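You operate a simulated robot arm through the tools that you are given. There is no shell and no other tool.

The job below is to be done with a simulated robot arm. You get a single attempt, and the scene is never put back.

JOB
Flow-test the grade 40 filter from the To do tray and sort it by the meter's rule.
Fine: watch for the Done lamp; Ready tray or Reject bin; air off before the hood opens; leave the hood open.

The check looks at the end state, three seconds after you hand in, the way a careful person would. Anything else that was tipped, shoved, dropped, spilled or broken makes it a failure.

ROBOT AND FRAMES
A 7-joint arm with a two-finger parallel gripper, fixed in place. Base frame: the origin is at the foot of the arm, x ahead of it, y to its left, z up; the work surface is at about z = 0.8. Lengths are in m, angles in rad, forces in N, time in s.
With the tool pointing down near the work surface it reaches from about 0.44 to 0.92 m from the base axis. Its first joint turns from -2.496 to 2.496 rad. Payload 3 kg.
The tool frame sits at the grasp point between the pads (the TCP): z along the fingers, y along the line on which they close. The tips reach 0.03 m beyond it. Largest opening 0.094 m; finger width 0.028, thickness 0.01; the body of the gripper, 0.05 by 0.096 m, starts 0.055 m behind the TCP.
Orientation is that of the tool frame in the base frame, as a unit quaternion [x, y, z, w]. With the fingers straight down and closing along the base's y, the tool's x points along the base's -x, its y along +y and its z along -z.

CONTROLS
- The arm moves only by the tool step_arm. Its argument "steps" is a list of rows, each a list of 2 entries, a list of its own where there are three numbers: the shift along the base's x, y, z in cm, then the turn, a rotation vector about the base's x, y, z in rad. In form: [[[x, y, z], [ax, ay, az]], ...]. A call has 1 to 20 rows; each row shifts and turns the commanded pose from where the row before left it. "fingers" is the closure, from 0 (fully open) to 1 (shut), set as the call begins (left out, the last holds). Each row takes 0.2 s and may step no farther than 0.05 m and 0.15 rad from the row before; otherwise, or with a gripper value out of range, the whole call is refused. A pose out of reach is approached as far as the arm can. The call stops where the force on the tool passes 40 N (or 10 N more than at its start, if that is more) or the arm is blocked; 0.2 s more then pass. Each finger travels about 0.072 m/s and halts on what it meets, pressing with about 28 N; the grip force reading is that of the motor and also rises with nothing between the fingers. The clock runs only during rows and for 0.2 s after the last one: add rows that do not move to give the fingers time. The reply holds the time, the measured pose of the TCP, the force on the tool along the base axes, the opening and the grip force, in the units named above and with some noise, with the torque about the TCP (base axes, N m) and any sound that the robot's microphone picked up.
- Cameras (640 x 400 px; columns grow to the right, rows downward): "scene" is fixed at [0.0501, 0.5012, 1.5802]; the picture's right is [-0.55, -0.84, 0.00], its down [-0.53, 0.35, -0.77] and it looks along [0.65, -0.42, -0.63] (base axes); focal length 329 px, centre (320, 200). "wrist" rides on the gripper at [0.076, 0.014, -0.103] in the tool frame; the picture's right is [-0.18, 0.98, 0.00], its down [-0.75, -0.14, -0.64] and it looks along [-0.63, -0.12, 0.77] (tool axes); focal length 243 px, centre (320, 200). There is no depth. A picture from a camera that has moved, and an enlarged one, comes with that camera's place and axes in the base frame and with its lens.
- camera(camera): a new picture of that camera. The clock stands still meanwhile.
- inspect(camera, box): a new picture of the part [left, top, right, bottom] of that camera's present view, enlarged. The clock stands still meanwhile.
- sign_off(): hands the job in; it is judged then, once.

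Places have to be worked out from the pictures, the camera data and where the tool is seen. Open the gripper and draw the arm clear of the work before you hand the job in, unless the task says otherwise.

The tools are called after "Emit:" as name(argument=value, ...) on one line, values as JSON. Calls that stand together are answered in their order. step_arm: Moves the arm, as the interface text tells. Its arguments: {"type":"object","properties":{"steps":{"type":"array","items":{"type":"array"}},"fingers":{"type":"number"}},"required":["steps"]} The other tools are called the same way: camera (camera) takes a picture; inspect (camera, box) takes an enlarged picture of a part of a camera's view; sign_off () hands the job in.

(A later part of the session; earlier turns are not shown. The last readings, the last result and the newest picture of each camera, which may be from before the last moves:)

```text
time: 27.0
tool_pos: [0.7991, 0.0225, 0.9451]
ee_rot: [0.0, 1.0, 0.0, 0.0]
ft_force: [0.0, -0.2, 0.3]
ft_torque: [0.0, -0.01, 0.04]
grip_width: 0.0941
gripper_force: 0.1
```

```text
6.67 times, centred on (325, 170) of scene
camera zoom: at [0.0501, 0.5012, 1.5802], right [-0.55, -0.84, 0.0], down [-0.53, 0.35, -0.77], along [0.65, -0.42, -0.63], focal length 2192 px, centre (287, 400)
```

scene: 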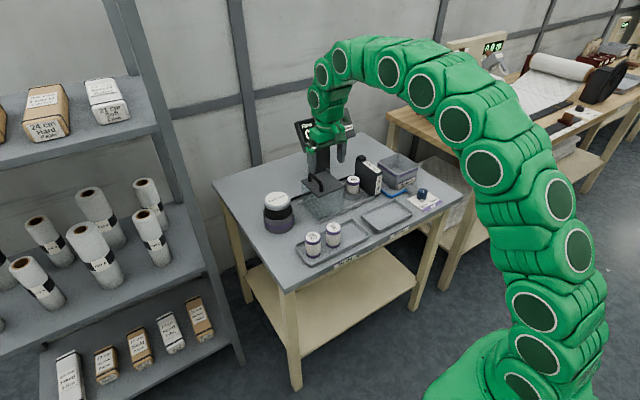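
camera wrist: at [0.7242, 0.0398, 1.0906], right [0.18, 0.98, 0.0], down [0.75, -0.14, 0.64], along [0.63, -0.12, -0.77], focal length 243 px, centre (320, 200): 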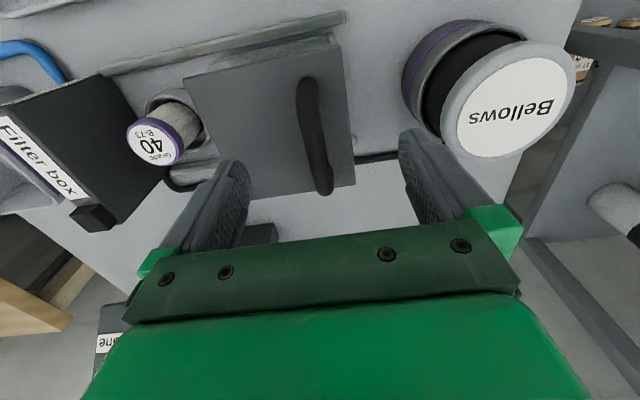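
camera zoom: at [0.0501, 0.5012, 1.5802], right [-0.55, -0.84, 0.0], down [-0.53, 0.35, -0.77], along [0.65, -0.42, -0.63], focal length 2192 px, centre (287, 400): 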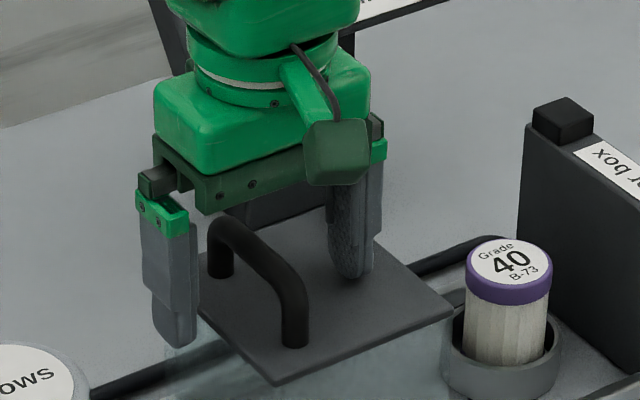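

Fingers straddle the bar, centred. Lower 7 mm more and close on the bar.

Emit:
step_arm(steps=[[[0, 0, -0.7], [0, 0, 0]], [[0, 0, 0], [0, 0, 0]]])

Emit:
step_arm(steps=[[[0, 0, 0], [0, 0, 0]], [[0, 0, 0], [0, 0, 0]], [[0, 0, 0], [0, 0, 0]], [[0, 0, 0], [0, 0, 0]], [[0, 0, 0], [0, 0, 0]]], fingers=1)

Emit:
inspect(camera="scene", box=[290, 140, 360, 200])

```text
time: 27.5
tool_pos: [0.8007, 0.0223, 0.9416]
ee_rot: [0.0, 1.0, 0.0, 0.003]
ft_force: [-0.6, 0.5, 6.9]
ft_torque: [-0.34, 0.11, -0.06]
grip_width: 0.0935
gripper_force: 0.1
stopped in row 2: the force on the tool passed its limit at 44 N (the readings are from after the stop); the commanded pose is now the measured one
```

```text
time: 28.7
tool_pos: [0.8001, 0.0216, 0.9415]
ee_rot: [0.0, 1.0, -0.001, 0.003]
ft_force: [1.4, 0.2, 20.3]
ft_torque: [0.01, 0.24, 0.12]
grip_width: 0.018
gripper_force: 45.3
```

```text
6.67 times, centred on (325, 170) of scene
camera zoom: at [0.0501, 0.5012, 1.5802], right [-0.55, -0.84, 0.0], down [-0.53, 0.35, -0.77], along [0.65, -0.42, -0.63], focal length 2192 px, centre (287, 400)
```

zoom: 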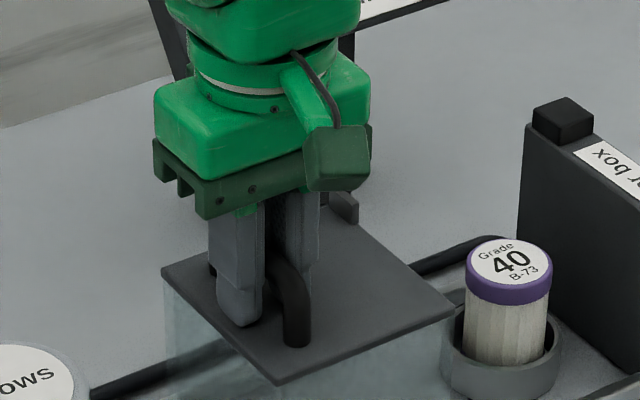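

A fingertip touched the hood plate (top ≈ 0.911), then the bar was gripped at width 0.018. I raise 2.5 mm to unload it.

Emit:
step_arm(steps=[[[0, 0, 0.25], [0, 0, 0]], [[0, 0, 0], [0, 0, 0]]])

```text
time: 29.3
tool_pos: [0.8005, 0.021, 0.9423]
ee_rot: [0.0, 1.0, 0.001, 0.001]
ft_force: [20.9, 0.2, -30.9]
ft_torque: [0.0, -0.48, 0.02]
grip_width: 0.018
gripper_force: 45.3
```

Raising now pulls on the captured hood (-31 N), so I go back about half of that.

Emit:
step_arm(steps=[[[0, 0, -0.15], [0, 0, 0]], [[0, 0, 0], [0, 0, 0]]])

```text
time: 29.9
tool_pos: [0.8001, 0.0196, 0.9422]
ee_rot: [0.0, 1.0, 0.0, 0.001]
ft_force: [0.9, -0.7, -12.6]
ft_torque: [0.0, 0.34, 0.02]
grip_width: 0.018
gripper_force: 44.8
```

Emit:
step_arm(steps=[[[0, 0, -0.08], [0, 0, 0]], [[0, -0.5, 0], [0, 0, 0]], [[0, -0.5, 0], [0, 0, 0]], [[0, 0, 0], [0, 0, 0]]])

Emit:
inspect(camera="scene", box=[290, 140, 380, 220])

```text
time: 30.9
tool_pos: [0.8001, 0.012, 0.9423]
ee_rot: [-0.001, 1.0, 0.0, 0.003]
ft_force: [-18.8, 0.7, 12.6]
ft_torque: [0.04, 0.38, 0.01]
grip_width: 0.0181
gripper_force: 45.3
```

```text
5.00 times, centred on (335, 180) of scene
camera zoom: at [0.0501, 0.5012, 1.5802], right [-0.55, -0.84, 0.0], down [-0.53, 0.35, -0.77], along [0.65, -0.42, -0.63], focal length 1644 px, centre (245, 300)
```

zoom: 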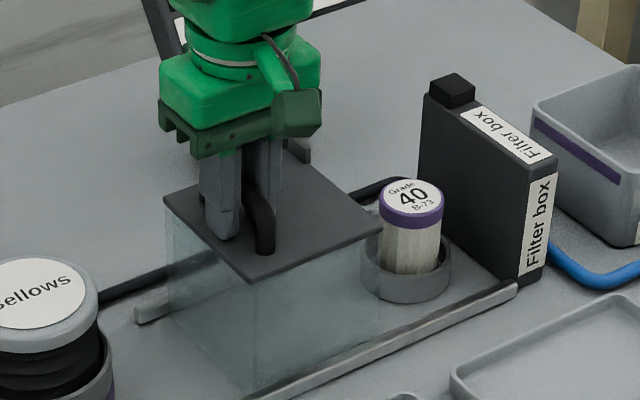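

The hood slides smoothly with the gripper. Move 2.5 cm more and check that the seat side of the hood is open.

Emit:
step_arm(steps=[[[0, -0.8, 0], [0, 0, 0]], [[0, -0.8, 0], [0, 0, 0]], [[0, -0.8, 0], [0, 0, 0]], [[0, 0, 0], [0, 0, 0]]])

Emit:
inspect(camera="scene", box=[310, 150, 390, 220])

Emit:
camera(camera="wrist")

```text
time: 31.9
tool_pos: [0.7999, -0.0125, 0.9421]
ee_rot: [0.0, 1.0, 0.0, 0.003]
ft_force: [-0.3, -0.6, 12.7]
ft_torque: [-0.02, -0.64, 0.03]
grip_width: 0.0182
gripper_force: 45.3
```

```text
5.71 times, centred on (350, 185) of scene
camera zoom: at [0.0501, 0.5012, 1.5802], right [-0.55, -0.84, 0.0], down [-0.53, 0.35, -0.77], along [0.65, -0.42, -0.63], focal length 1879 px, centre (149, 286)
```

zoom: 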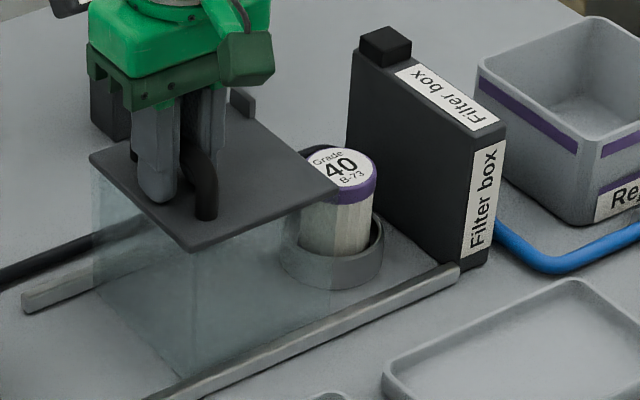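

```text
taken
camera wrist: at [0.7234, 0.0016, 1.0441], right [0.18, 0.98, 0.0], down [0.75, -0.14, 0.65], along [0.64, -0.12, -0.76], focal length 243 px, centre (320, 200)
```

wrist: 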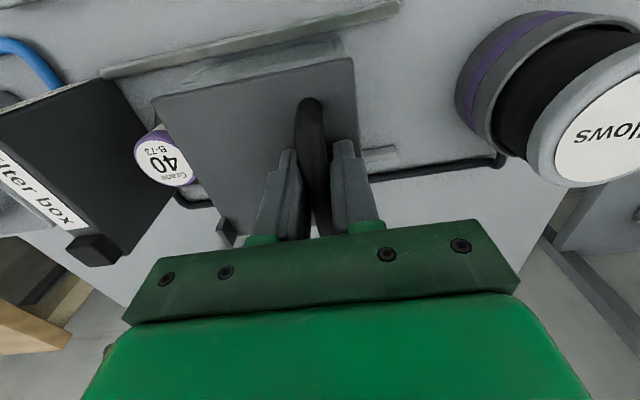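

Plate will pass over the filter's top. Continue in small steps watching the y force.

Emit:
step_arm(steps=[[[0, -0.6, 0], [0, 0, 0]], [[0, -0.6, 0], [0, 0, 0]], [[0, -0.6, 0], [0, 0, 0]], [[0, -0.6, 0], [0, 0, 0]], [[0, 0, 0], [0, 0, 0]]])

Emit:
inspect(camera="scene", box=[310, 150, 390, 220])

```text
time: 33.1
tool_pos: [0.8005, -0.0369, 0.9419]
ee_rot: [0.001, 1.0, 0.0, 0.003]
ft_force: [26.5, 0.5, 0.7]
ft_torque: [0.0, -0.44, 0.02]
grip_width: 0.0181
gripper_force: 44.7
```

```text
5.71 times, centred on (350, 185) of scene
camera zoom: at [0.0501, 0.5012, 1.5802], right [-0.55, -0.84, 0.0], down [-0.53, 0.35, -0.77], along [0.65, -0.42, -0.63], focal length 1879 px, centre (149, 286)
```

zoom: 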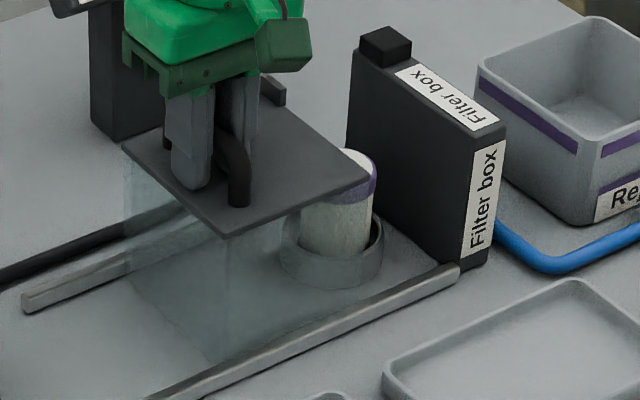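

The filter is passing inside the hood, unmoved. Slide on toward the filter box.

Emit:
step_arm(steps=[[[0, -0.8, 0], [0, 0, 0]], [[0, -0.8, 0], [0, 0, 0]], [[0, -0.8, 0], [0, 0, 0]], [[0, -0.8, 0], [0, 0, 0]], [[0, -0.8, 0], [0, 0, 0]], [[0, -0.8, 0], [0, 0, 0]], [[0, -0.8, 0], [0, 0, 0]], [[0, 0, 0], [0, 0, 0]]])

Emit:
inspect(camera="scene", box=[310, 150, 390, 220])

```text
time: 34.9
tool_pos: [0.7999, -0.0936, 0.9437]
ee_rot: [0.0, 1.0, 0.0, 0.001]
ft_force: [-0.3, 0.7, 8.6]
ft_torque: [0.0, 0.53, 0.0]
grip_width: 0.0179
gripper_force: 45.0
```

```text
5.71 times, centred on (350, 185) of scene
camera zoom: at [0.0501, 0.5012, 1.5802], right [-0.55, -0.84, 0.0], down [-0.53, 0.35, -0.77], along [0.65, -0.42, -0.63], focal length 1879 px, centre (149, 286)
```

zoom: 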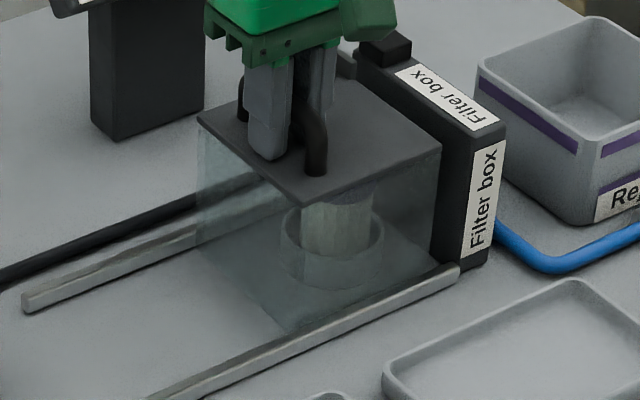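

About 1.5–2 cm remain. Small steps until it meets the box.

Emit:
step_arm(steps=[[[0, -0.4, 0], [0, 0, 0]], [[0, -0.4, 0], [0, 0, 0]], [[0, -0.3, 0], [0, 0, 0]], [[0, -0.2, 0], [0, 0, 0]], [[0, 0, 0], [0, 0, 0]]])

Emit:
inspect(camera="scene", box=[310, 150, 390, 220])

Emit:
camera(camera="wrist")

```text
time: 36.1
tool_pos: [0.8, -0.1051, 0.942]
ee_rot: [0.0, 1.0, 0.0, 0.001]
ft_force: [-25.0, -3.0, 25.0]
ft_torque: [0.08, 0.84, 0.11]
grip_width: 0.0181
gripper_force: 44.8
```

```text
5.71 times, centred on (350, 185) of scene
camera zoom: at [0.0501, 0.5012, 1.5802], right [-0.55, -0.84, 0.0], down [-0.53, 0.35, -0.77], along [0.65, -0.42, -0.63], focal length 1879 px, centre (149, 286)
```

zoom: 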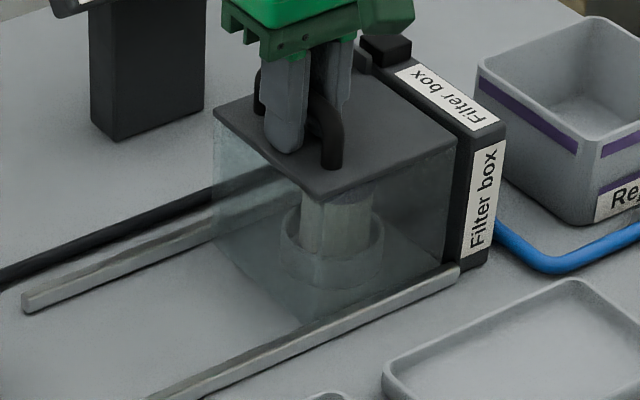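

```text
taken
camera wrist: at [0.7234, -0.0912, 1.0443], right [0.18, 0.98, 0.0], down [0.75, -0.14, 0.65], along [0.63, -0.12, -0.76], focal length 243 px, centre (320, 200)
```

wrist: 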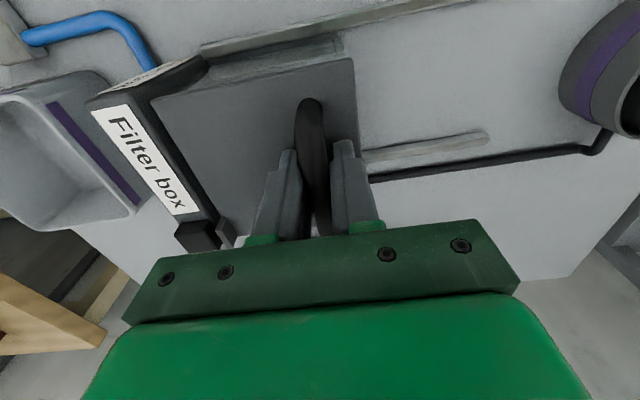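

Nearly against the box. A bit more, watching the y force.

Emit:
step_arm(steps=[[[0, -0.25, 0], [0, 0, 0]], [[0, -0.25, 0], [0, 0, 0]], [[0, 0, 0], [0, 0, 0]]])

Emit:
inspect(camera="scene", box=[340, 150, 390, 210])

Emit:
inspect(camera="wrist", box=[80, 30, 380, 260])

```text
time: 36.9
tool_pos: [0.7999, -0.1096, 0.9415]
ee_rot: [0.0, 1.0, 0.0, 0.002]
ft_force: [-13.6, 5.3, 22.5]
ft_torque: [0.07, 0.13, -0.24]
grip_width: 0.018
gripper_force: 44.7
```

```text
6.67 times, centred on (365, 180) of scene
camera zoom: at [0.0501, 0.5012, 1.5802], right [-0.55, -0.84, 0.0], down [-0.53, 0.35, -0.77], along [0.65, -0.42, -0.63], focal length 2192 px, centre (20, 333)
```

zoom: 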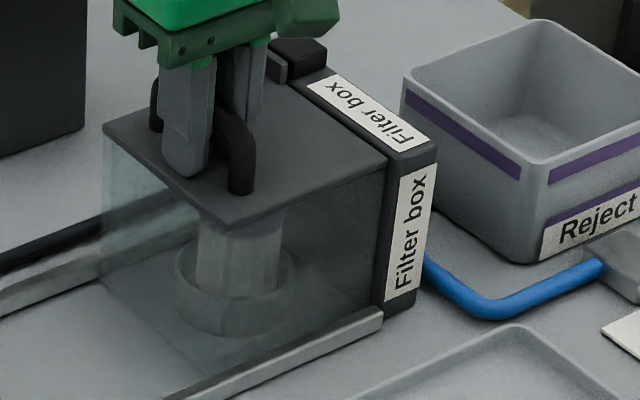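

```text
1.74 times, centred on (230, 145) of wrist
camera zoom: at [0.7233, -0.0961, 1.0442], right [0.18, 0.98, 0.0], down [0.75, -0.14, 0.65], along [0.64, -0.12, -0.76], focal length 422 px, centre (476, 296)
```

zoom: 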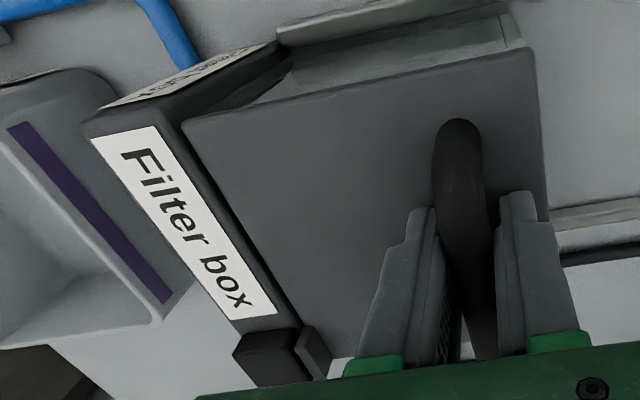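

The hood tab is at the box's switch block. I push a further 2–3 mm to confirm it's fully shut.

Emit:
step_arm(steps=[[[0, -0.2, 0], [0, 0, 0]], [[0, 0, 0], [0, 0, 0]]])

Emit:
step_arm(steps=[[[0, -0.2, 0], [0, 0, 0]], [[0, 0, 0], [0, 0, 0]]])

Emit:
inspect(camera="scene", box=[340, 150, 390, 210])

Emit:
inspect(camera="wrist", box=[80, 30, 380, 260])

```text
time: 37.4
tool_pos: [0.7999, -0.1104, 0.9432]
ee_rot: [-0.001, 1.0, 0.001, 0.002]
ft_force: [-2.7, 1.4, 14.6]
ft_torque: [-0.19, 0.64, -0.09]
grip_width: 0.0183
gripper_force: 45.0
stopped in row 2: the force on the tool passed its limit at 41 N (the readings are from after the stop); the commanded pose is now the measured one
```

```text
time: 38.0
tool_pos: [0.8008, -0.1113, 0.9414]
ee_rot: [-0.001, 1.0, 0.0, 0.003]
ft_force: [-10.4, 24.8, 26.4]
ft_torque: [0.01, 0.99, -0.3]
grip_width: 0.0179
gripper_force: 44.8
```

```text
6.67 times, centred on (365, 180) of scene
camera zoom: at [0.0501, 0.5012, 1.5802], right [-0.55, -0.84, 0.0], down [-0.53, 0.35, -0.77], along [0.65, -0.42, -0.63], focal length 2192 px, centre (20, 333)
```

zoom: 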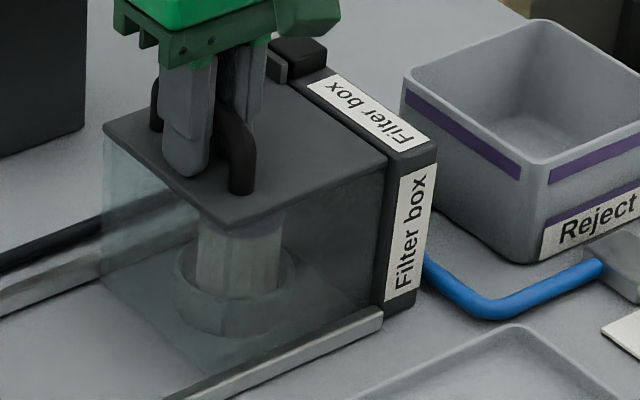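

```text
1.74 times, centred on (230, 145) of wrist
camera zoom: at [0.7233, -0.0968, 1.0442], right [0.18, 0.98, 0.0], down [0.75, -0.14, 0.65], along [0.63, -0.12, -0.76], focal length 422 px, centre (476, 296)
```

zoom: 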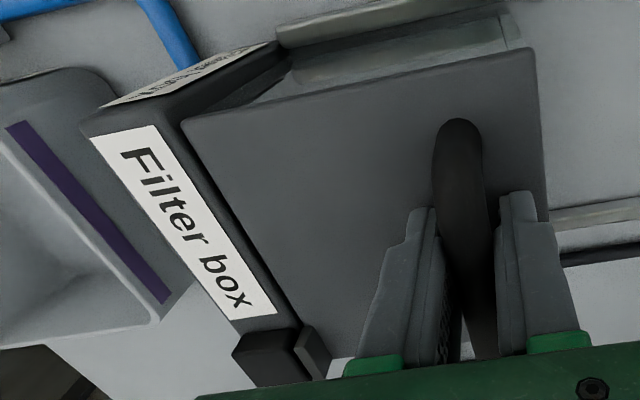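

Hood is shut against its stop (25 N). Release: ease z slightly, open fingers, and lift off.

Emit:
step_arm(steps=[[[0, 0, 0.1], [0, 0, 0]], [[0, 0, 0], [0, 0, 0]]])

Emit:
step_arm(steps=[[[0, 0, 0], [0, 0, 0]], [[0, 0, 0], [0, 0, 0]], [[0, 0, 0], [0, 0, 0]], [[0, 0, 0], [0, 0, 0]]], fingers=0.4)

Emit:
step_arm(steps=[[[0, 0, 0.5], [0, 0, 0]], [[0, 0, 2], [0, 0, 0]], [[0, 0, 3], [0, 0, 0]], [[0, 0, 4], [0, 0, 0]], [[-2, 0, 3], [0, 0, 0]], [[-3, 0, 2], [0, 0, 0]], [[0, 0, 0], [0, 0, 0]]])

Emit:
camera(camera="scene")

Emit:
camera(camera="wrist")

```text
time: 38.6
tool_pos: [0.7999, -0.1109, 0.9429]
ee_rot: [-0.001, 1.0, 0.001, 0.002]
ft_force: [-6.6, 39.6, 13.6]
ft_torque: [0.06, -0.21, -0.21]
grip_width: 0.0181
gripper_force: 45.0
```

```text
time: 39.6
tool_pos: [0.8003, -0.1134, 0.9412]
ee_rot: [0.0, 1.0, 0.001, 0.002]
ft_force: [-1.0, -1.1, 7.9]
ft_torque: [-0.21, 0.12, -0.09]
grip_width: 0.0567
gripper_force: 0.4
```

```text
time: 41.2
tool_pos: [0.7508, -0.1136, 1.0854]
ee_rot: [-0.001, 1.0, 0.001, 0.002]
ft_force: [-1.1, 0.1, 0.9]
ft_torque: [0.0, -0.01, 0.02]
grip_width: 0.0564
gripper_force: 0.1
```

```text
taken
```

scene: 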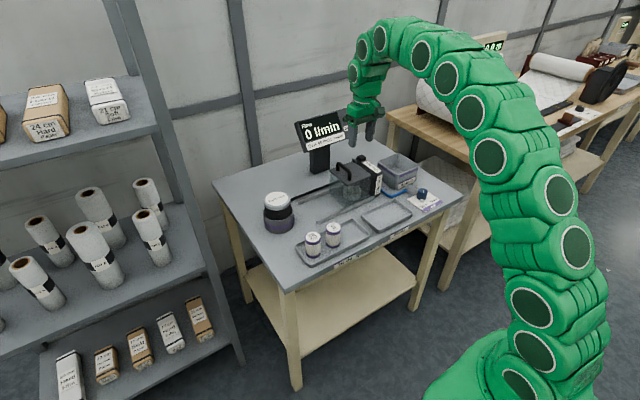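

```text
taken
camera wrist: at [0.6741, -0.0994, 1.1886], right [0.18, 0.98, 0.0], down [0.75, -0.14, 0.64], along [0.63, -0.12, -0.76], focal length 243 px, centre (320, 200)
```

wrist: 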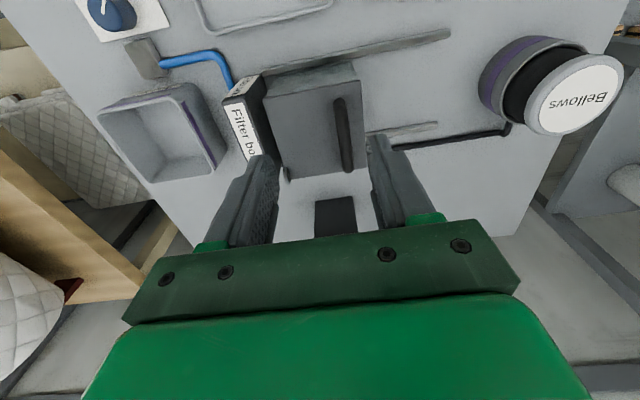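

The hood stays shut, with the filter under it. Next the air knob: move above (0.643, -0.341) with the closing axis perpendicular to the pointer, turning about -0.7 rad.

Emit:
step_arm(steps=[[[-1.54, -3.25, 0], [0, 0, -0.1]], [[-1.54, -3.25, 0], [0, 0, -0.1]], [[-1.54, -3.25, 0], [0, 0, -0.1]], [[-1.54, -3.25, 0], [0, 0, -0.1]], [[-1.54, -3.25, 0], [0, 0, -0.1]], [[-1.54, -3.25, 0], [0, 0, -0.1]], [[-1.54, -3.25, 0], [0, 0, -0.1]], [[0, 0, -4], [0, 0, 0]], [[0, 0, -4], [0, 0, 0]], [[0, 0, -3], [0, 0, 0]], [[0, 0, 0], [0, 0, 0]]], fingers=0)

Emit:
camera(camera="wrist")

Emit:
camera(camera="scene")

```text
time: 43.6
tool_pos: [0.643, -0.3399, 0.9781]
ee_rot: [0.343, 0.94, -0.001, 0.003]
ft_force: [-0.7, 0.2, 0.9]
ft_torque: [0.03, 0.03, 0.0]
grip_width: 0.094
gripper_force: 0.0
```

```text
taken
camera wrist: at [0.5934, -0.2803, 1.0799], right [0.77, 0.63, 0.0], down [0.48, -0.59, 0.65], along [0.41, -0.5, -0.76], focal length 243 px, centre (320, 200)
```

wrist: 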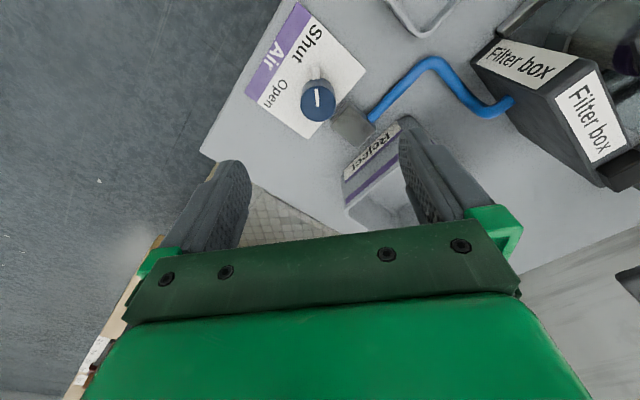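

```text
taken
```

scene: 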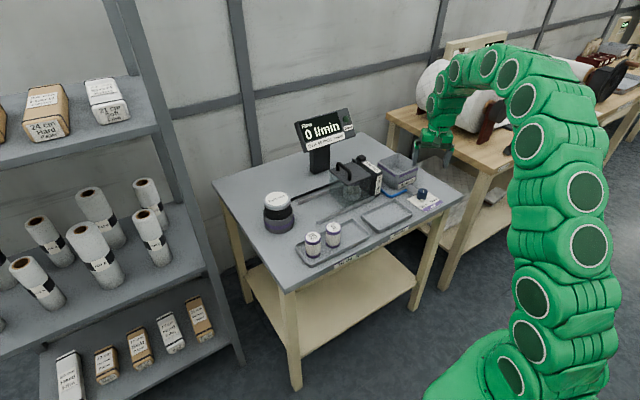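

Emit:
inspect(camera="wrist", box=[240, 0, 440, 160])

Emit:
inspect(camera="scene", box=[400, 140, 460, 220])

Emit:
inspect(camera="scene", box=[285, 100, 365, 160])

```text
2.50 times, centred on (340, 80) of wrist
camera zoom: at [0.5934, -0.2803, 1.0799], right [0.77, 0.63, 0.0], down [0.48, -0.59, 0.65], along [0.41, -0.5, -0.76], focal length 606 px, centre (270, 500)
```

zoom: 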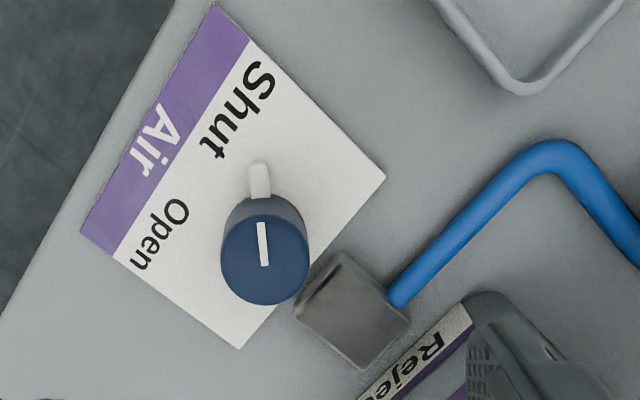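

```text
5.00 times, centred on (430, 180) of scene
camera zoom: at [0.0501, 0.5012, 1.5802], right [-0.55, -0.84, 0.0], down [-0.53, 0.35, -0.77], along [0.65, -0.42, -0.63], focal length 1644 px, centre (-230, 300)
```

zoom: 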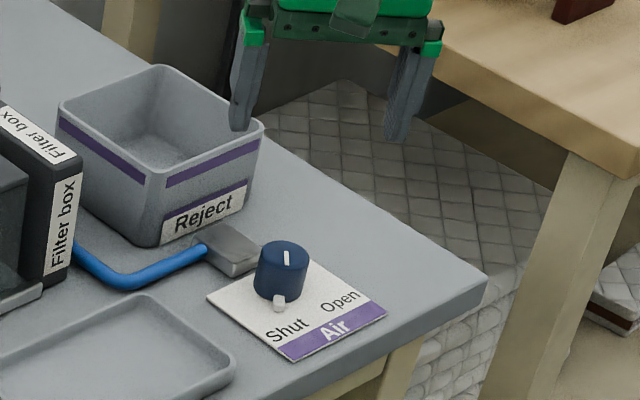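

```text
6.67 times, centred on (325, 130) of scene
camera zoom: at [0.0501, 0.5012, 1.5802], right [-0.55, -0.84, 0.0], down [-0.53, 0.35, -0.77], along [0.65, -0.42, -0.63], focal length 2192 px, centre (287, 667)
```

zoom: 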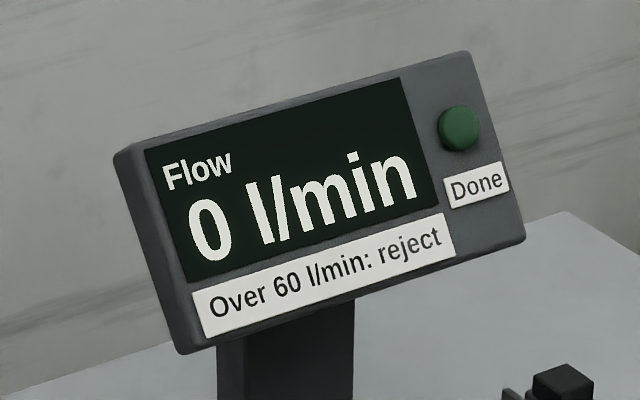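

Knob centre (0.6436, -0.344), pointer at ~138°, Open label at ~221°. The grey hose block is close, so the tips must stay above it (~0.82). I lower to a checking height.

Emit:
step_arm(steps=[[[0.05, -0.4, -3], [0, 0, 0]], [[0, 0, -3], [0, 0, 0]], [[0, 0, -2.5], [0, 0, 0]], [[0, 0, 0], [0, 0, 0]]])

Emit:
camera(camera="wrist")

Emit:
inspect(camera="scene", box=[395, 160, 455, 220])

```text
time: 44.6
tool_pos: [0.6432, -0.3439, 0.8912]
ee_rot: [0.343, 0.939, -0.001, 0.002]
ft_force: [0.5, -0.3, -0.4]
ft_torque: [0.0, -0.01, 0.03]
grip_width: 0.0939
gripper_force: 0.1
```

```text
taken
camera wrist: at [0.5939, -0.2836, 0.9944], right [0.77, 0.63, 0.0], down [0.48, -0.59, 0.65], along [0.41, -0.5, -0.76], focal length 243 px, centre (320, 200)
```

wrist: 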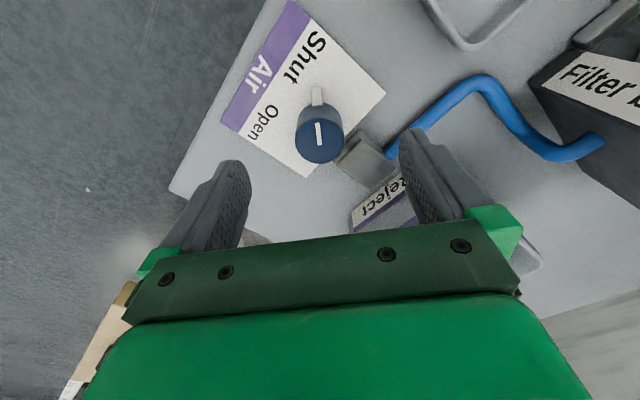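

```text
6.67 times, centred on (425, 190) of scene
camera zoom: at [0.0501, 0.5012, 1.5802], right [-0.55, -0.84, 0.0], down [-0.53, 0.35, -0.77], along [0.65, -0.42, -0.63], focal length 2192 px, centre (-380, 267)
```

zoom: 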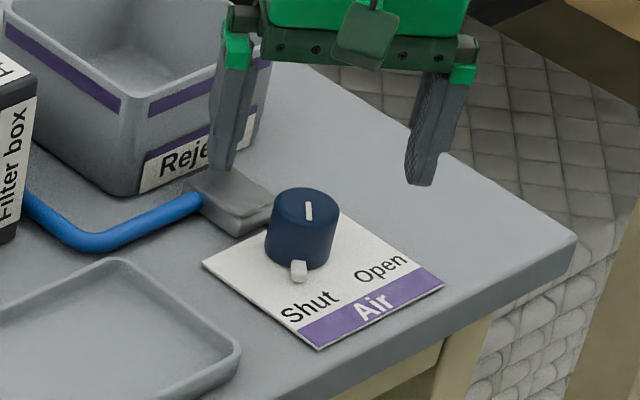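

Knob is centred under the tool, with clearance to bin and block. Descend to TCP z 0.856 and close.

Emit:
step_arm(steps=[[[0.08, -0.05, -1.5], [0, 0, 0]], [[0, 0, -1.2], [0, 0, 0]], [[0, 0, -0.8], [0, 0, 0]], [[0, 0, 0], [0, 0, 0]]])

Emit:
inspect(camera="wrist", box=[220, 50, 440, 240])

Emit:
inspect(camera="scene", box=[395, 160, 455, 220])

```text
time: 45.6
tool_pos: [0.6446, -0.3433, 0.8558]
ee_rot: [0.344, 0.939, 0.001, 0.002]
ft_force: [0.2, -0.9, -0.4]
ft_torque: [-0.02, -0.01, 0.01]
grip_width: 0.0941
gripper_force: 0.0
```

```text
2.11 times, centred on (330, 145) of wrist
camera zoom: at [0.5947, -0.2835, 0.9588], right [0.77, 0.63, 0.0], down [0.48, -0.59, 0.64], along [0.41, -0.5, -0.76], focal length 511 px, centre (299, 316)
```

zoom: 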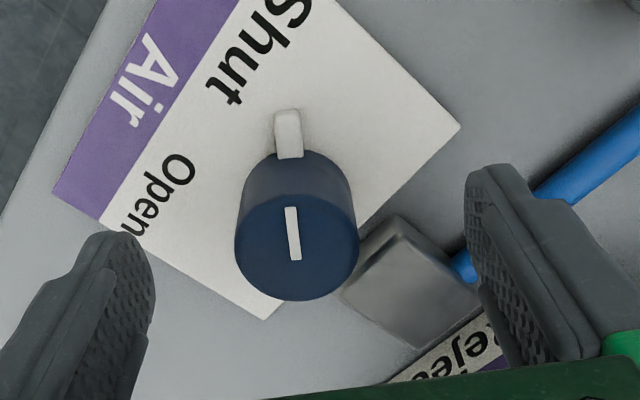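

```text
6.67 times, centred on (425, 190) of scene
camera zoom: at [0.0501, 0.5012, 1.5802], right [-0.55, -0.84, 0.0], down [-0.53, 0.35, -0.77], along [0.65, -0.42, -0.63], focal length 2192 px, centre (-380, 267)
```

zoom: 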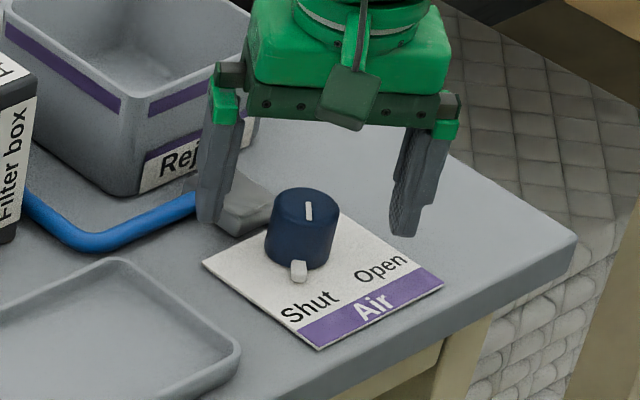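

Well centred. Close on the knob.

Emit:
step_arm(steps=[[[0, 0, 0], [0, 0, 0]], [[0, 0, 0], [0, 0, 0]], [[0, 0, 0], [0, 0, 0]], [[0, 0, 0], [0, 0, 0]], [[0, 0, 0], [0, 0, 0]]], fingers=1)

Emit:
inspect(camera="wrist", box=[220, 50, 440, 240])

```text
time: 46.8
tool_pos: [0.6441, -0.343, 0.8566]
ee_rot: [0.343, 0.939, 0.0, 0.002]
ft_force: [-14.4, -14.8, -0.2]
ft_torque: [-0.6, 0.24, -0.03]
grip_width: 0.0345
gripper_force: 45.1
```

```text
2.11 times, centred on (330, 145) of wrist
camera zoom: at [0.5943, -0.2843, 0.9589], right [0.77, 0.63, 0.0], down [0.48, -0.59, 0.64], along [0.41, -0.5, -0.76], focal length 511 px, centre (299, 316)
```

zoom: 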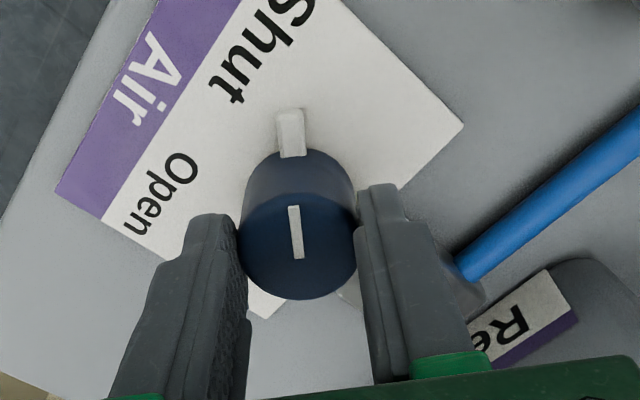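

Knob gripped (0.0345). Relieve the sideways load by 0.7 mm each and begin turning toward Open (counter-clockwise from above).

Emit:
step_arm(steps=[[[-0.07, -0.07, 0], [0, 0, 0]], [[0, 0, 0], [0, 0, 0.12]], [[0, 0, 0], [0, 0, 0.12]], [[0, 0, 0], [0, 0, 0]]])

Emit:
inspect(camera="wrist", box=[220, 50, 440, 240])

```text
time: 47.8
tool_pos: [0.6431, -0.3433, 0.857]
ee_rot: [0.227, 0.974, 0.0, 0.001]
ft_force: [4.0, 7.7, -12.9]
ft_torque: [-0.1, -0.27, 0.02]
grip_width: 0.0346
gripper_force: 44.7
```

```text
2.11 times, centred on (330, 145) of wrist
camera zoom: at [0.5811, -0.2984, 0.9589], right [0.6, 0.8, 0.0], down [0.61, -0.46, 0.64], along [0.52, -0.38, -0.76], focal length 511 px, centre (299, 316)
```

zoom: 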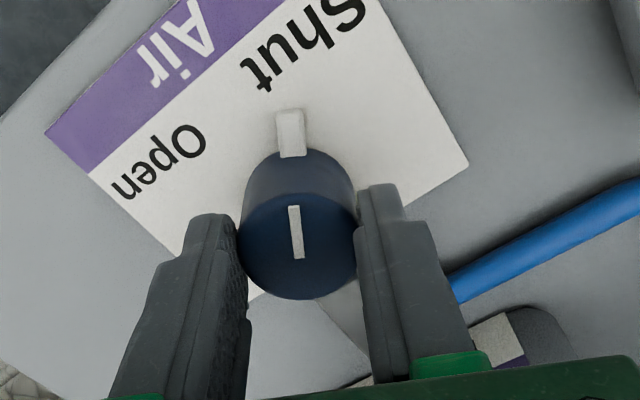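

The knob turns with the gripper. Continue turning toward Open.

Emit:
step_arm(steps=[[[0, 0, 0], [0, 0, 0.12]], [[0, 0, 0], [0, 0, 0.12]], [[0, 0, 0], [0, 0, 0.12]], [[0, 0, 0], [0, 0, 0.12]], [[0, 0, 0], [0, 0, 0.12]], [[0, 0, 0], [0, 0, 0.12]], [[0, 0, 0], [0, 0, 0.12]], [[0, 0, 0], [0, 0, 0]]])

Emit:
inspect(camera="wrist", box=[220, 50, 440, 240])

Emit:
inspect(camera="scene", box=[285, 100, 365, 160])

```text
time: 49.6
tool_pos: [0.6443, -0.3463, 0.8567]
ee_rot: [-0.19, 0.982, 0.001, 0.002]
ft_force: [10.2, -3.6, -35.8]
ft_torque: [-0.22, 0.03, 0.0]
grip_width: 0.0343
gripper_force: 45.1
```

```text
2.11 times, centred on (330, 145) of wrist
camera zoom: at [0.5672, -0.3613, 0.9592], right [-0.2, 0.98, 0.0], down [0.75, 0.15, 0.64], along [0.63, 0.13, -0.76], focal length 511 px, centre (299, 316)
```

zoom: 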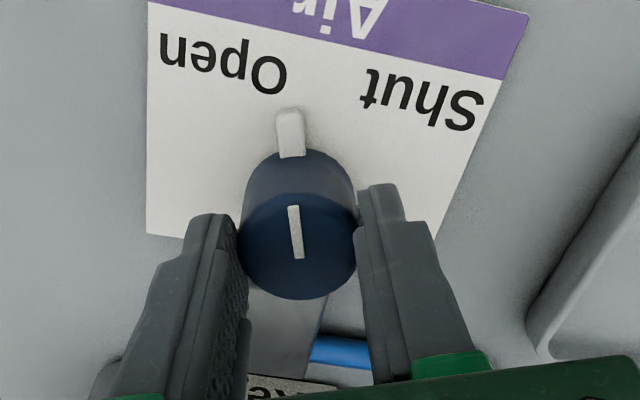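

```text
6.67 times, centred on (325, 130) of scene
camera zoom: at [0.0501, 0.5012, 1.5802], right [-0.55, -0.84, 0.0], down [-0.53, 0.35, -0.77], along [0.65, -0.42, -0.63], focal length 2192 px, centre (287, 667)
```

zoom: 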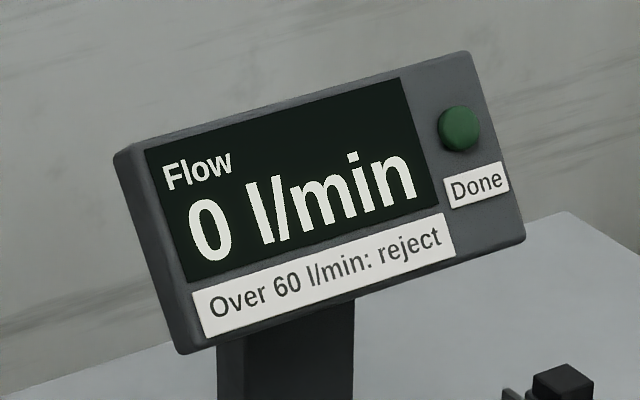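

Turned 62° so far, pointer approaching Open; the z force is -36 N, so I ease down 1.5 mm, then turn on.

Emit:
step_arm(steps=[[[0, 0, -0.15], [0, 0, 0]], [[0, 0, 0], [0, 0, 0]]])

Emit:
step_arm(steps=[[[0, 0, 0], [0, 0, 0.1]], [[0, 0, 0], [0, 0, 0.1]], [[0, 0, 0], [0, 0, 0.1]], [[0, 0, 0], [0, 0, 0]]])

Emit:
inspect(camera="wrist", box=[220, 50, 440, 240])

Emit:
inspect(camera="scene", box=[285, 100, 365, 160])

```text
time: 50.2
tool_pos: [0.6429, -0.3454, 0.8565]
ee_rot: [-0.19, 0.982, 0.0, 0.003]
ft_force: [-9.5, 5.7, 8.1]
ft_torque: [0.08, 0.94, 0.0]
grip_width: 0.0345
gripper_force: 45.4
```

```text
time: 51.2
tool_pos: [0.6434, -0.3465, 0.8553]
ee_rot: [-0.334, 0.942, 0.0, 0.003]
ft_force: [2.4, -16.3, 8.0]
ft_torque: [-0.27, -0.49, -0.01]
grip_width: 0.0343
gripper_force: 44.9
```

```text
2.11 times, centred on (330, 145) of wrist
camera zoom: at [0.575, -0.3833, 0.9591], right [-0.48, 0.88, 0.0], down [0.67, 0.36, 0.65], along [0.57, 0.31, -0.76], focal length 511 px, centre (299, 316)
```

zoom: 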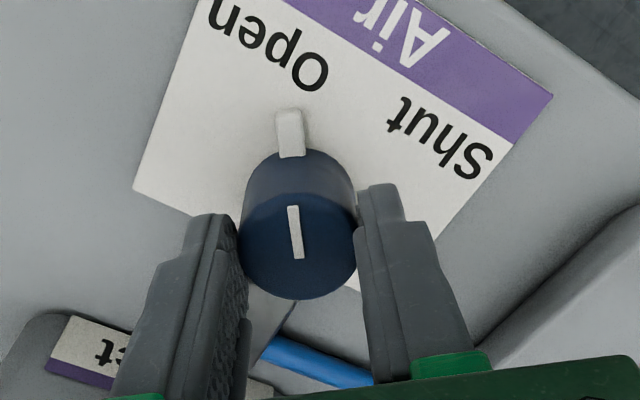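

```text
6.67 times, centred on (325, 130) of scene
camera zoom: at [0.0501, 0.5012, 1.5802], right [-0.55, -0.84, 0.0], down [-0.53, 0.35, -0.77], along [0.65, -0.42, -0.63], focal length 2192 px, centre (287, 667)
```

zoom: 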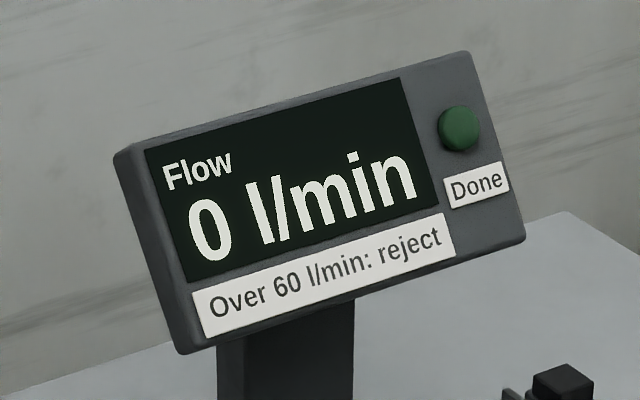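

No stop torque yet and flow still 0; the pointer is just short of Open by symmetry. Turn another 0.2 rad, watching the torque.

Emit:
step_arm(steps=[[[0, 0.05, 0], [0, 0, 0.1]], [[0, 0, 0], [0, 0, 0.1]], [[0, 0, 0], [0, 0, 0]]])

Emit:
inspect(camera="wrist", box=[220, 50, 440, 240])

Emit:
inspect(camera="scene", box=[285, 100, 365, 160])

```text
time: 52.0
tool_pos: [0.6445, -0.345, 0.8572]
ee_rot: [-0.427, 0.904, 0.0, 0.002]
ft_force: [2.5, -32.7, 18.0]
ft_torque: [-0.94, -0.06, -0.79]
grip_width: 0.0343
gripper_force: 45.2
```

```text
2.11 times, centred on (330, 145) of wrist
camera zoom: at [0.5843, -0.3958, 0.959], right [-0.64, 0.77, 0.0], down [0.59, 0.49, 0.65], along [0.5, 0.41, -0.76], focal length 511 px, centre (299, 316)
```

zoom: 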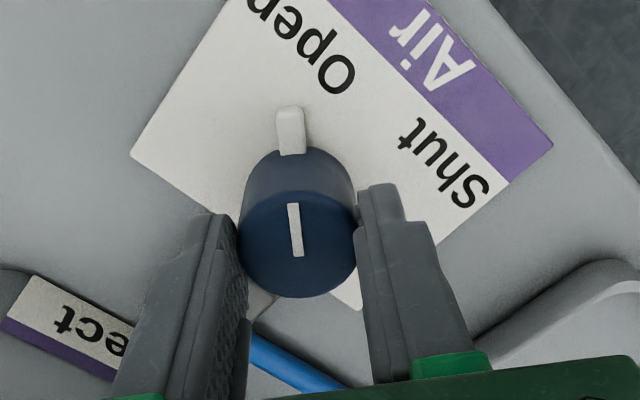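

```text
6.67 times, centred on (325, 130) of scene
camera zoom: at [0.0501, 0.5012, 1.5802], right [-0.55, -0.84, 0.0], down [-0.53, 0.35, -0.77], along [0.65, -0.42, -0.63], focal length 2192 px, centre (287, 667)
```

zoom: 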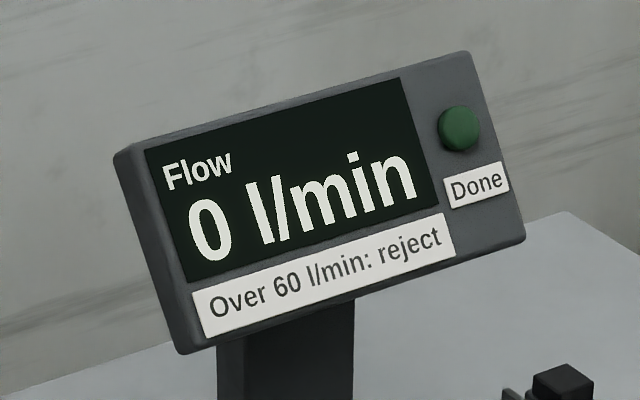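

Stop torque (-0.79 Nm): the knob is at its Open end after 90°. Ease the load, release the knob, and lift off while the meter has time to respond.

Emit:
step_arm(steps=[[[0, -0.1, 0.08], [0, 0, -0.03]], [[0, 0, 0], [0, 0, 0]]])

Emit:
step_arm(steps=[[[0, 0, 0], [0, 0, 0]], [[0, 0, 0], [0, 0, 0]], [[0, 0, 0], [0, 0, 0]], [[0, 0, 0], [0, 0, 0]]], fingers=0.1)

Emit:
step_arm(steps=[[[0, 0, 1], [0, 0, 0]], [[0, 0, 3], [0, 0, 0]], [[0, 0, 4], [0, 0, 0]], [[0, 0, 4], [0, 0, 0]], [[0, 0, 0], [0, 0, 0]]])

Emit:
camera(camera="scene")

Emit:
inspect(camera="scene", box=[285, 100, 365, 160])

Emit:
camera(camera="wrist")

```text
time: 52.6
tool_pos: [0.645, -0.3445, 0.857]
ee_rot: [-0.413, 0.911, 0.001, 0.002]
ft_force: [14.0, -21.4, 6.8]
ft_torque: [-0.9, -0.29, 0.0]
grip_width: 0.0341
gripper_force: 45.3
```

```text
time: 53.6
tool_pos: [0.6445, -0.3457, 0.8566]
ee_rot: [-0.413, 0.911, 0.002, 0.001]
ft_force: [0.5, 0.5, 0.4]
ft_torque: [0.02, -0.01, 0.02]
grip_width: 0.0845
gripper_force: 0.1
```

```text
time: 54.8
tool_pos: [0.6431, -0.3468, 0.9791]
ee_rot: [-0.413, 0.911, 0.002, 0.002]
ft_force: [0.1, -0.6, 1.1]
ft_torque: [0.03, -0.01, 0.02]
grip_width: 0.0845
gripper_force: 0.1
```

```text
taken
```

scene: 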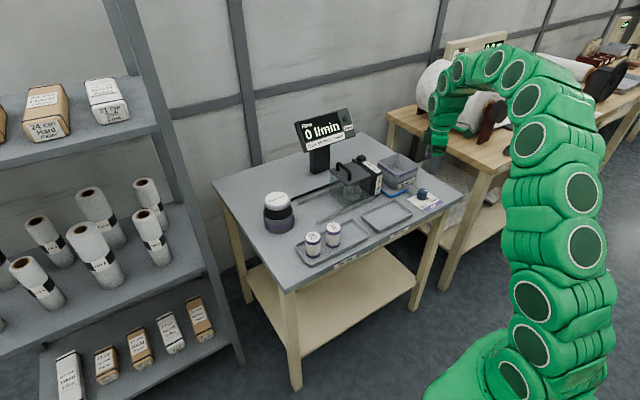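

```text
6.67 times, centred on (325, 130) of scene
camera zoom: at [0.0501, 0.5012, 1.5802], right [-0.55, -0.84, 0.0], down [-0.53, 0.35, -0.77], along [0.65, -0.42, -0.63], focal length 2192 px, centre (287, 667)
```

zoom: 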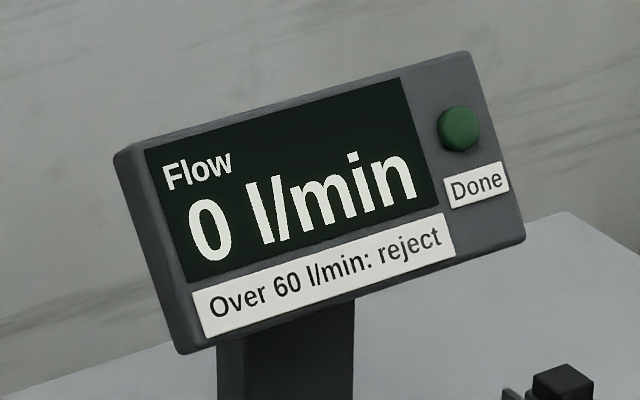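

```text
taken
camera wrist: at [0.5814, -0.3954, 1.0812], right [-0.62, 0.79, 0.0], down [0.6, 0.47, 0.65], along [0.51, 0.4, -0.76], focal length 243 px, centre (320, 200)
```

wrist: 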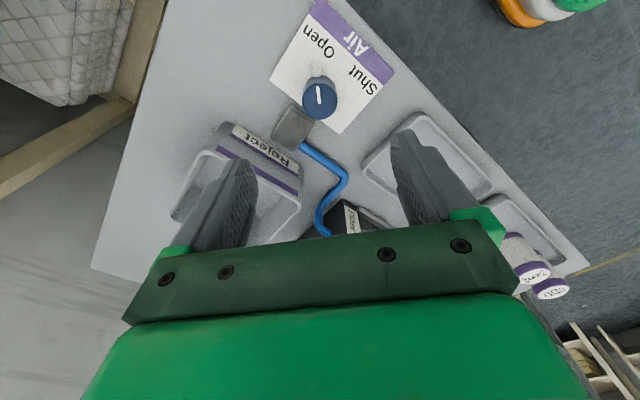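

Air is at Open, meter still reads 0. I wait a few seconds and recheck the meter, hood and bellows.

Emit:
step_arm(steps=[[[0, 0, 0], [0, 0, 0]], [[0, 0, 0], [0, 0, 0]], [[0, 0, 0], [0, 0, 0]], [[0, 0, 0], [0, 0, 0]], [[0, 0, 0], [0, 0, 0]], [[0, 0, 0], [0, 0, 0]], [[0, 0, 0], [0, 0, 0]], [[0, 0, 0], [0, 0, 0]], [[0, 0, 0], [0, 0, 0]], [[0, 0, 0], [0, 0, 0]], [[0, 0, 0], [0, 0, 0]], [[0, 0, 0], [0, 0, 0]], [[0, 0, 0], [0, 0, 0]], [[0, 0, 0], [0, 0, 0]], [[0, 0, 0], [0, 0, 0]], [[0, 0, 0], [0, 0, 0]], [[0, 0, 0], [0, 0, 0]], [[0, 0, 0], [0, 0, 0]], [[0, 0, 0], [0, 0, 0]], [[0, 0, 0], [0, 0, 0]]])

Emit:
inspect(camera="scene", box=[285, 100, 365, 160])

Emit:
inspect(camera="scene", box=[250, 180, 310, 240])

Emit:
inspect(camera="scene", box=[320, 145, 400, 215])

Emit:
inspect(camera="scene", box=[395, 160, 455, 220])

```text
time: 59.0
tool_pos: [0.6432, -0.3462, 0.9786]
ee_rot: [-0.413, 0.911, 0.001, 0.001]
ft_force: [0.1, 0.8, 0.7]
ft_torque: [0.02, 0.01, 0.01]
grip_width: 0.0848
gripper_force: 0.0
```

```text
6.67 times, centred on (325, 130) of scene
camera zoom: at [0.0501, 0.5012, 1.5802], right [-0.55, -0.84, 0.0], down [-0.53, 0.35, -0.77], along [0.65, -0.42, -0.63], focal length 2192 px, centre (287, 667)
```

zoom: 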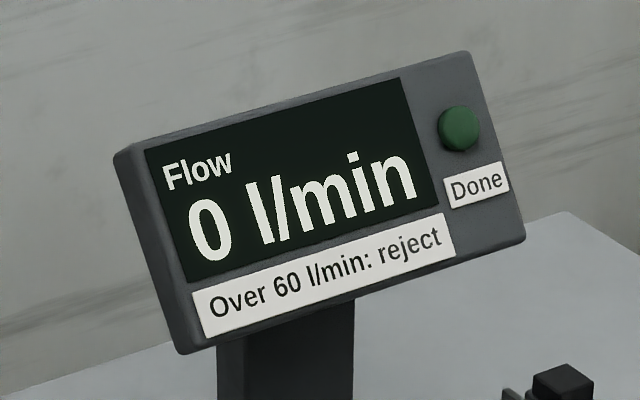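

```text
6.67 times, centred on (280, 210) of scene
camera zoom: at [0.0501, 0.5012, 1.5802], right [-0.55, -0.84, 0.0], down [-0.53, 0.35, -0.77], along [0.65, -0.42, -0.63], focal length 2192 px, centre (587, 133)
```

zoom: 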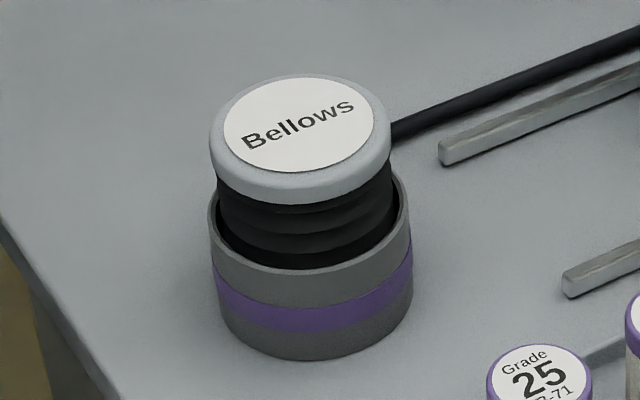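

```text
5.71 times, centred on (360, 180) of scene
camera zoom: at [0.0501, 0.5012, 1.5802], right [-0.55, -0.84, 0.0], down [-0.53, 0.35, -0.77], along [0.65, -0.42, -0.63], focal length 1879 px, centre (91, 314)
```

zoom: 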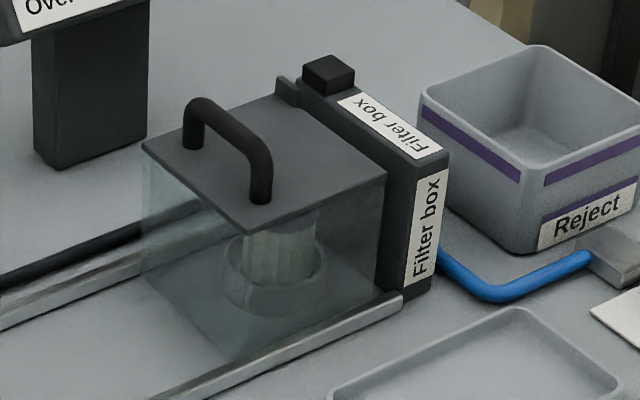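

```text
6.67 times, centred on (425, 190) of scene
camera zoom: at [0.0501, 0.5012, 1.5802], right [-0.55, -0.84, 0.0], down [-0.53, 0.35, -0.77], along [0.65, -0.42, -0.63], focal length 2192 px, centre (-380, 267)
```

zoom: 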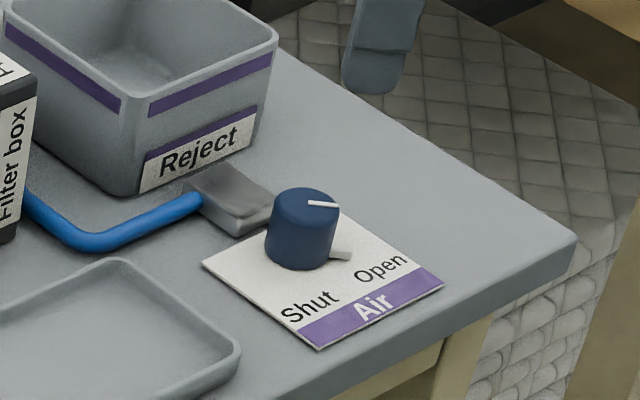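

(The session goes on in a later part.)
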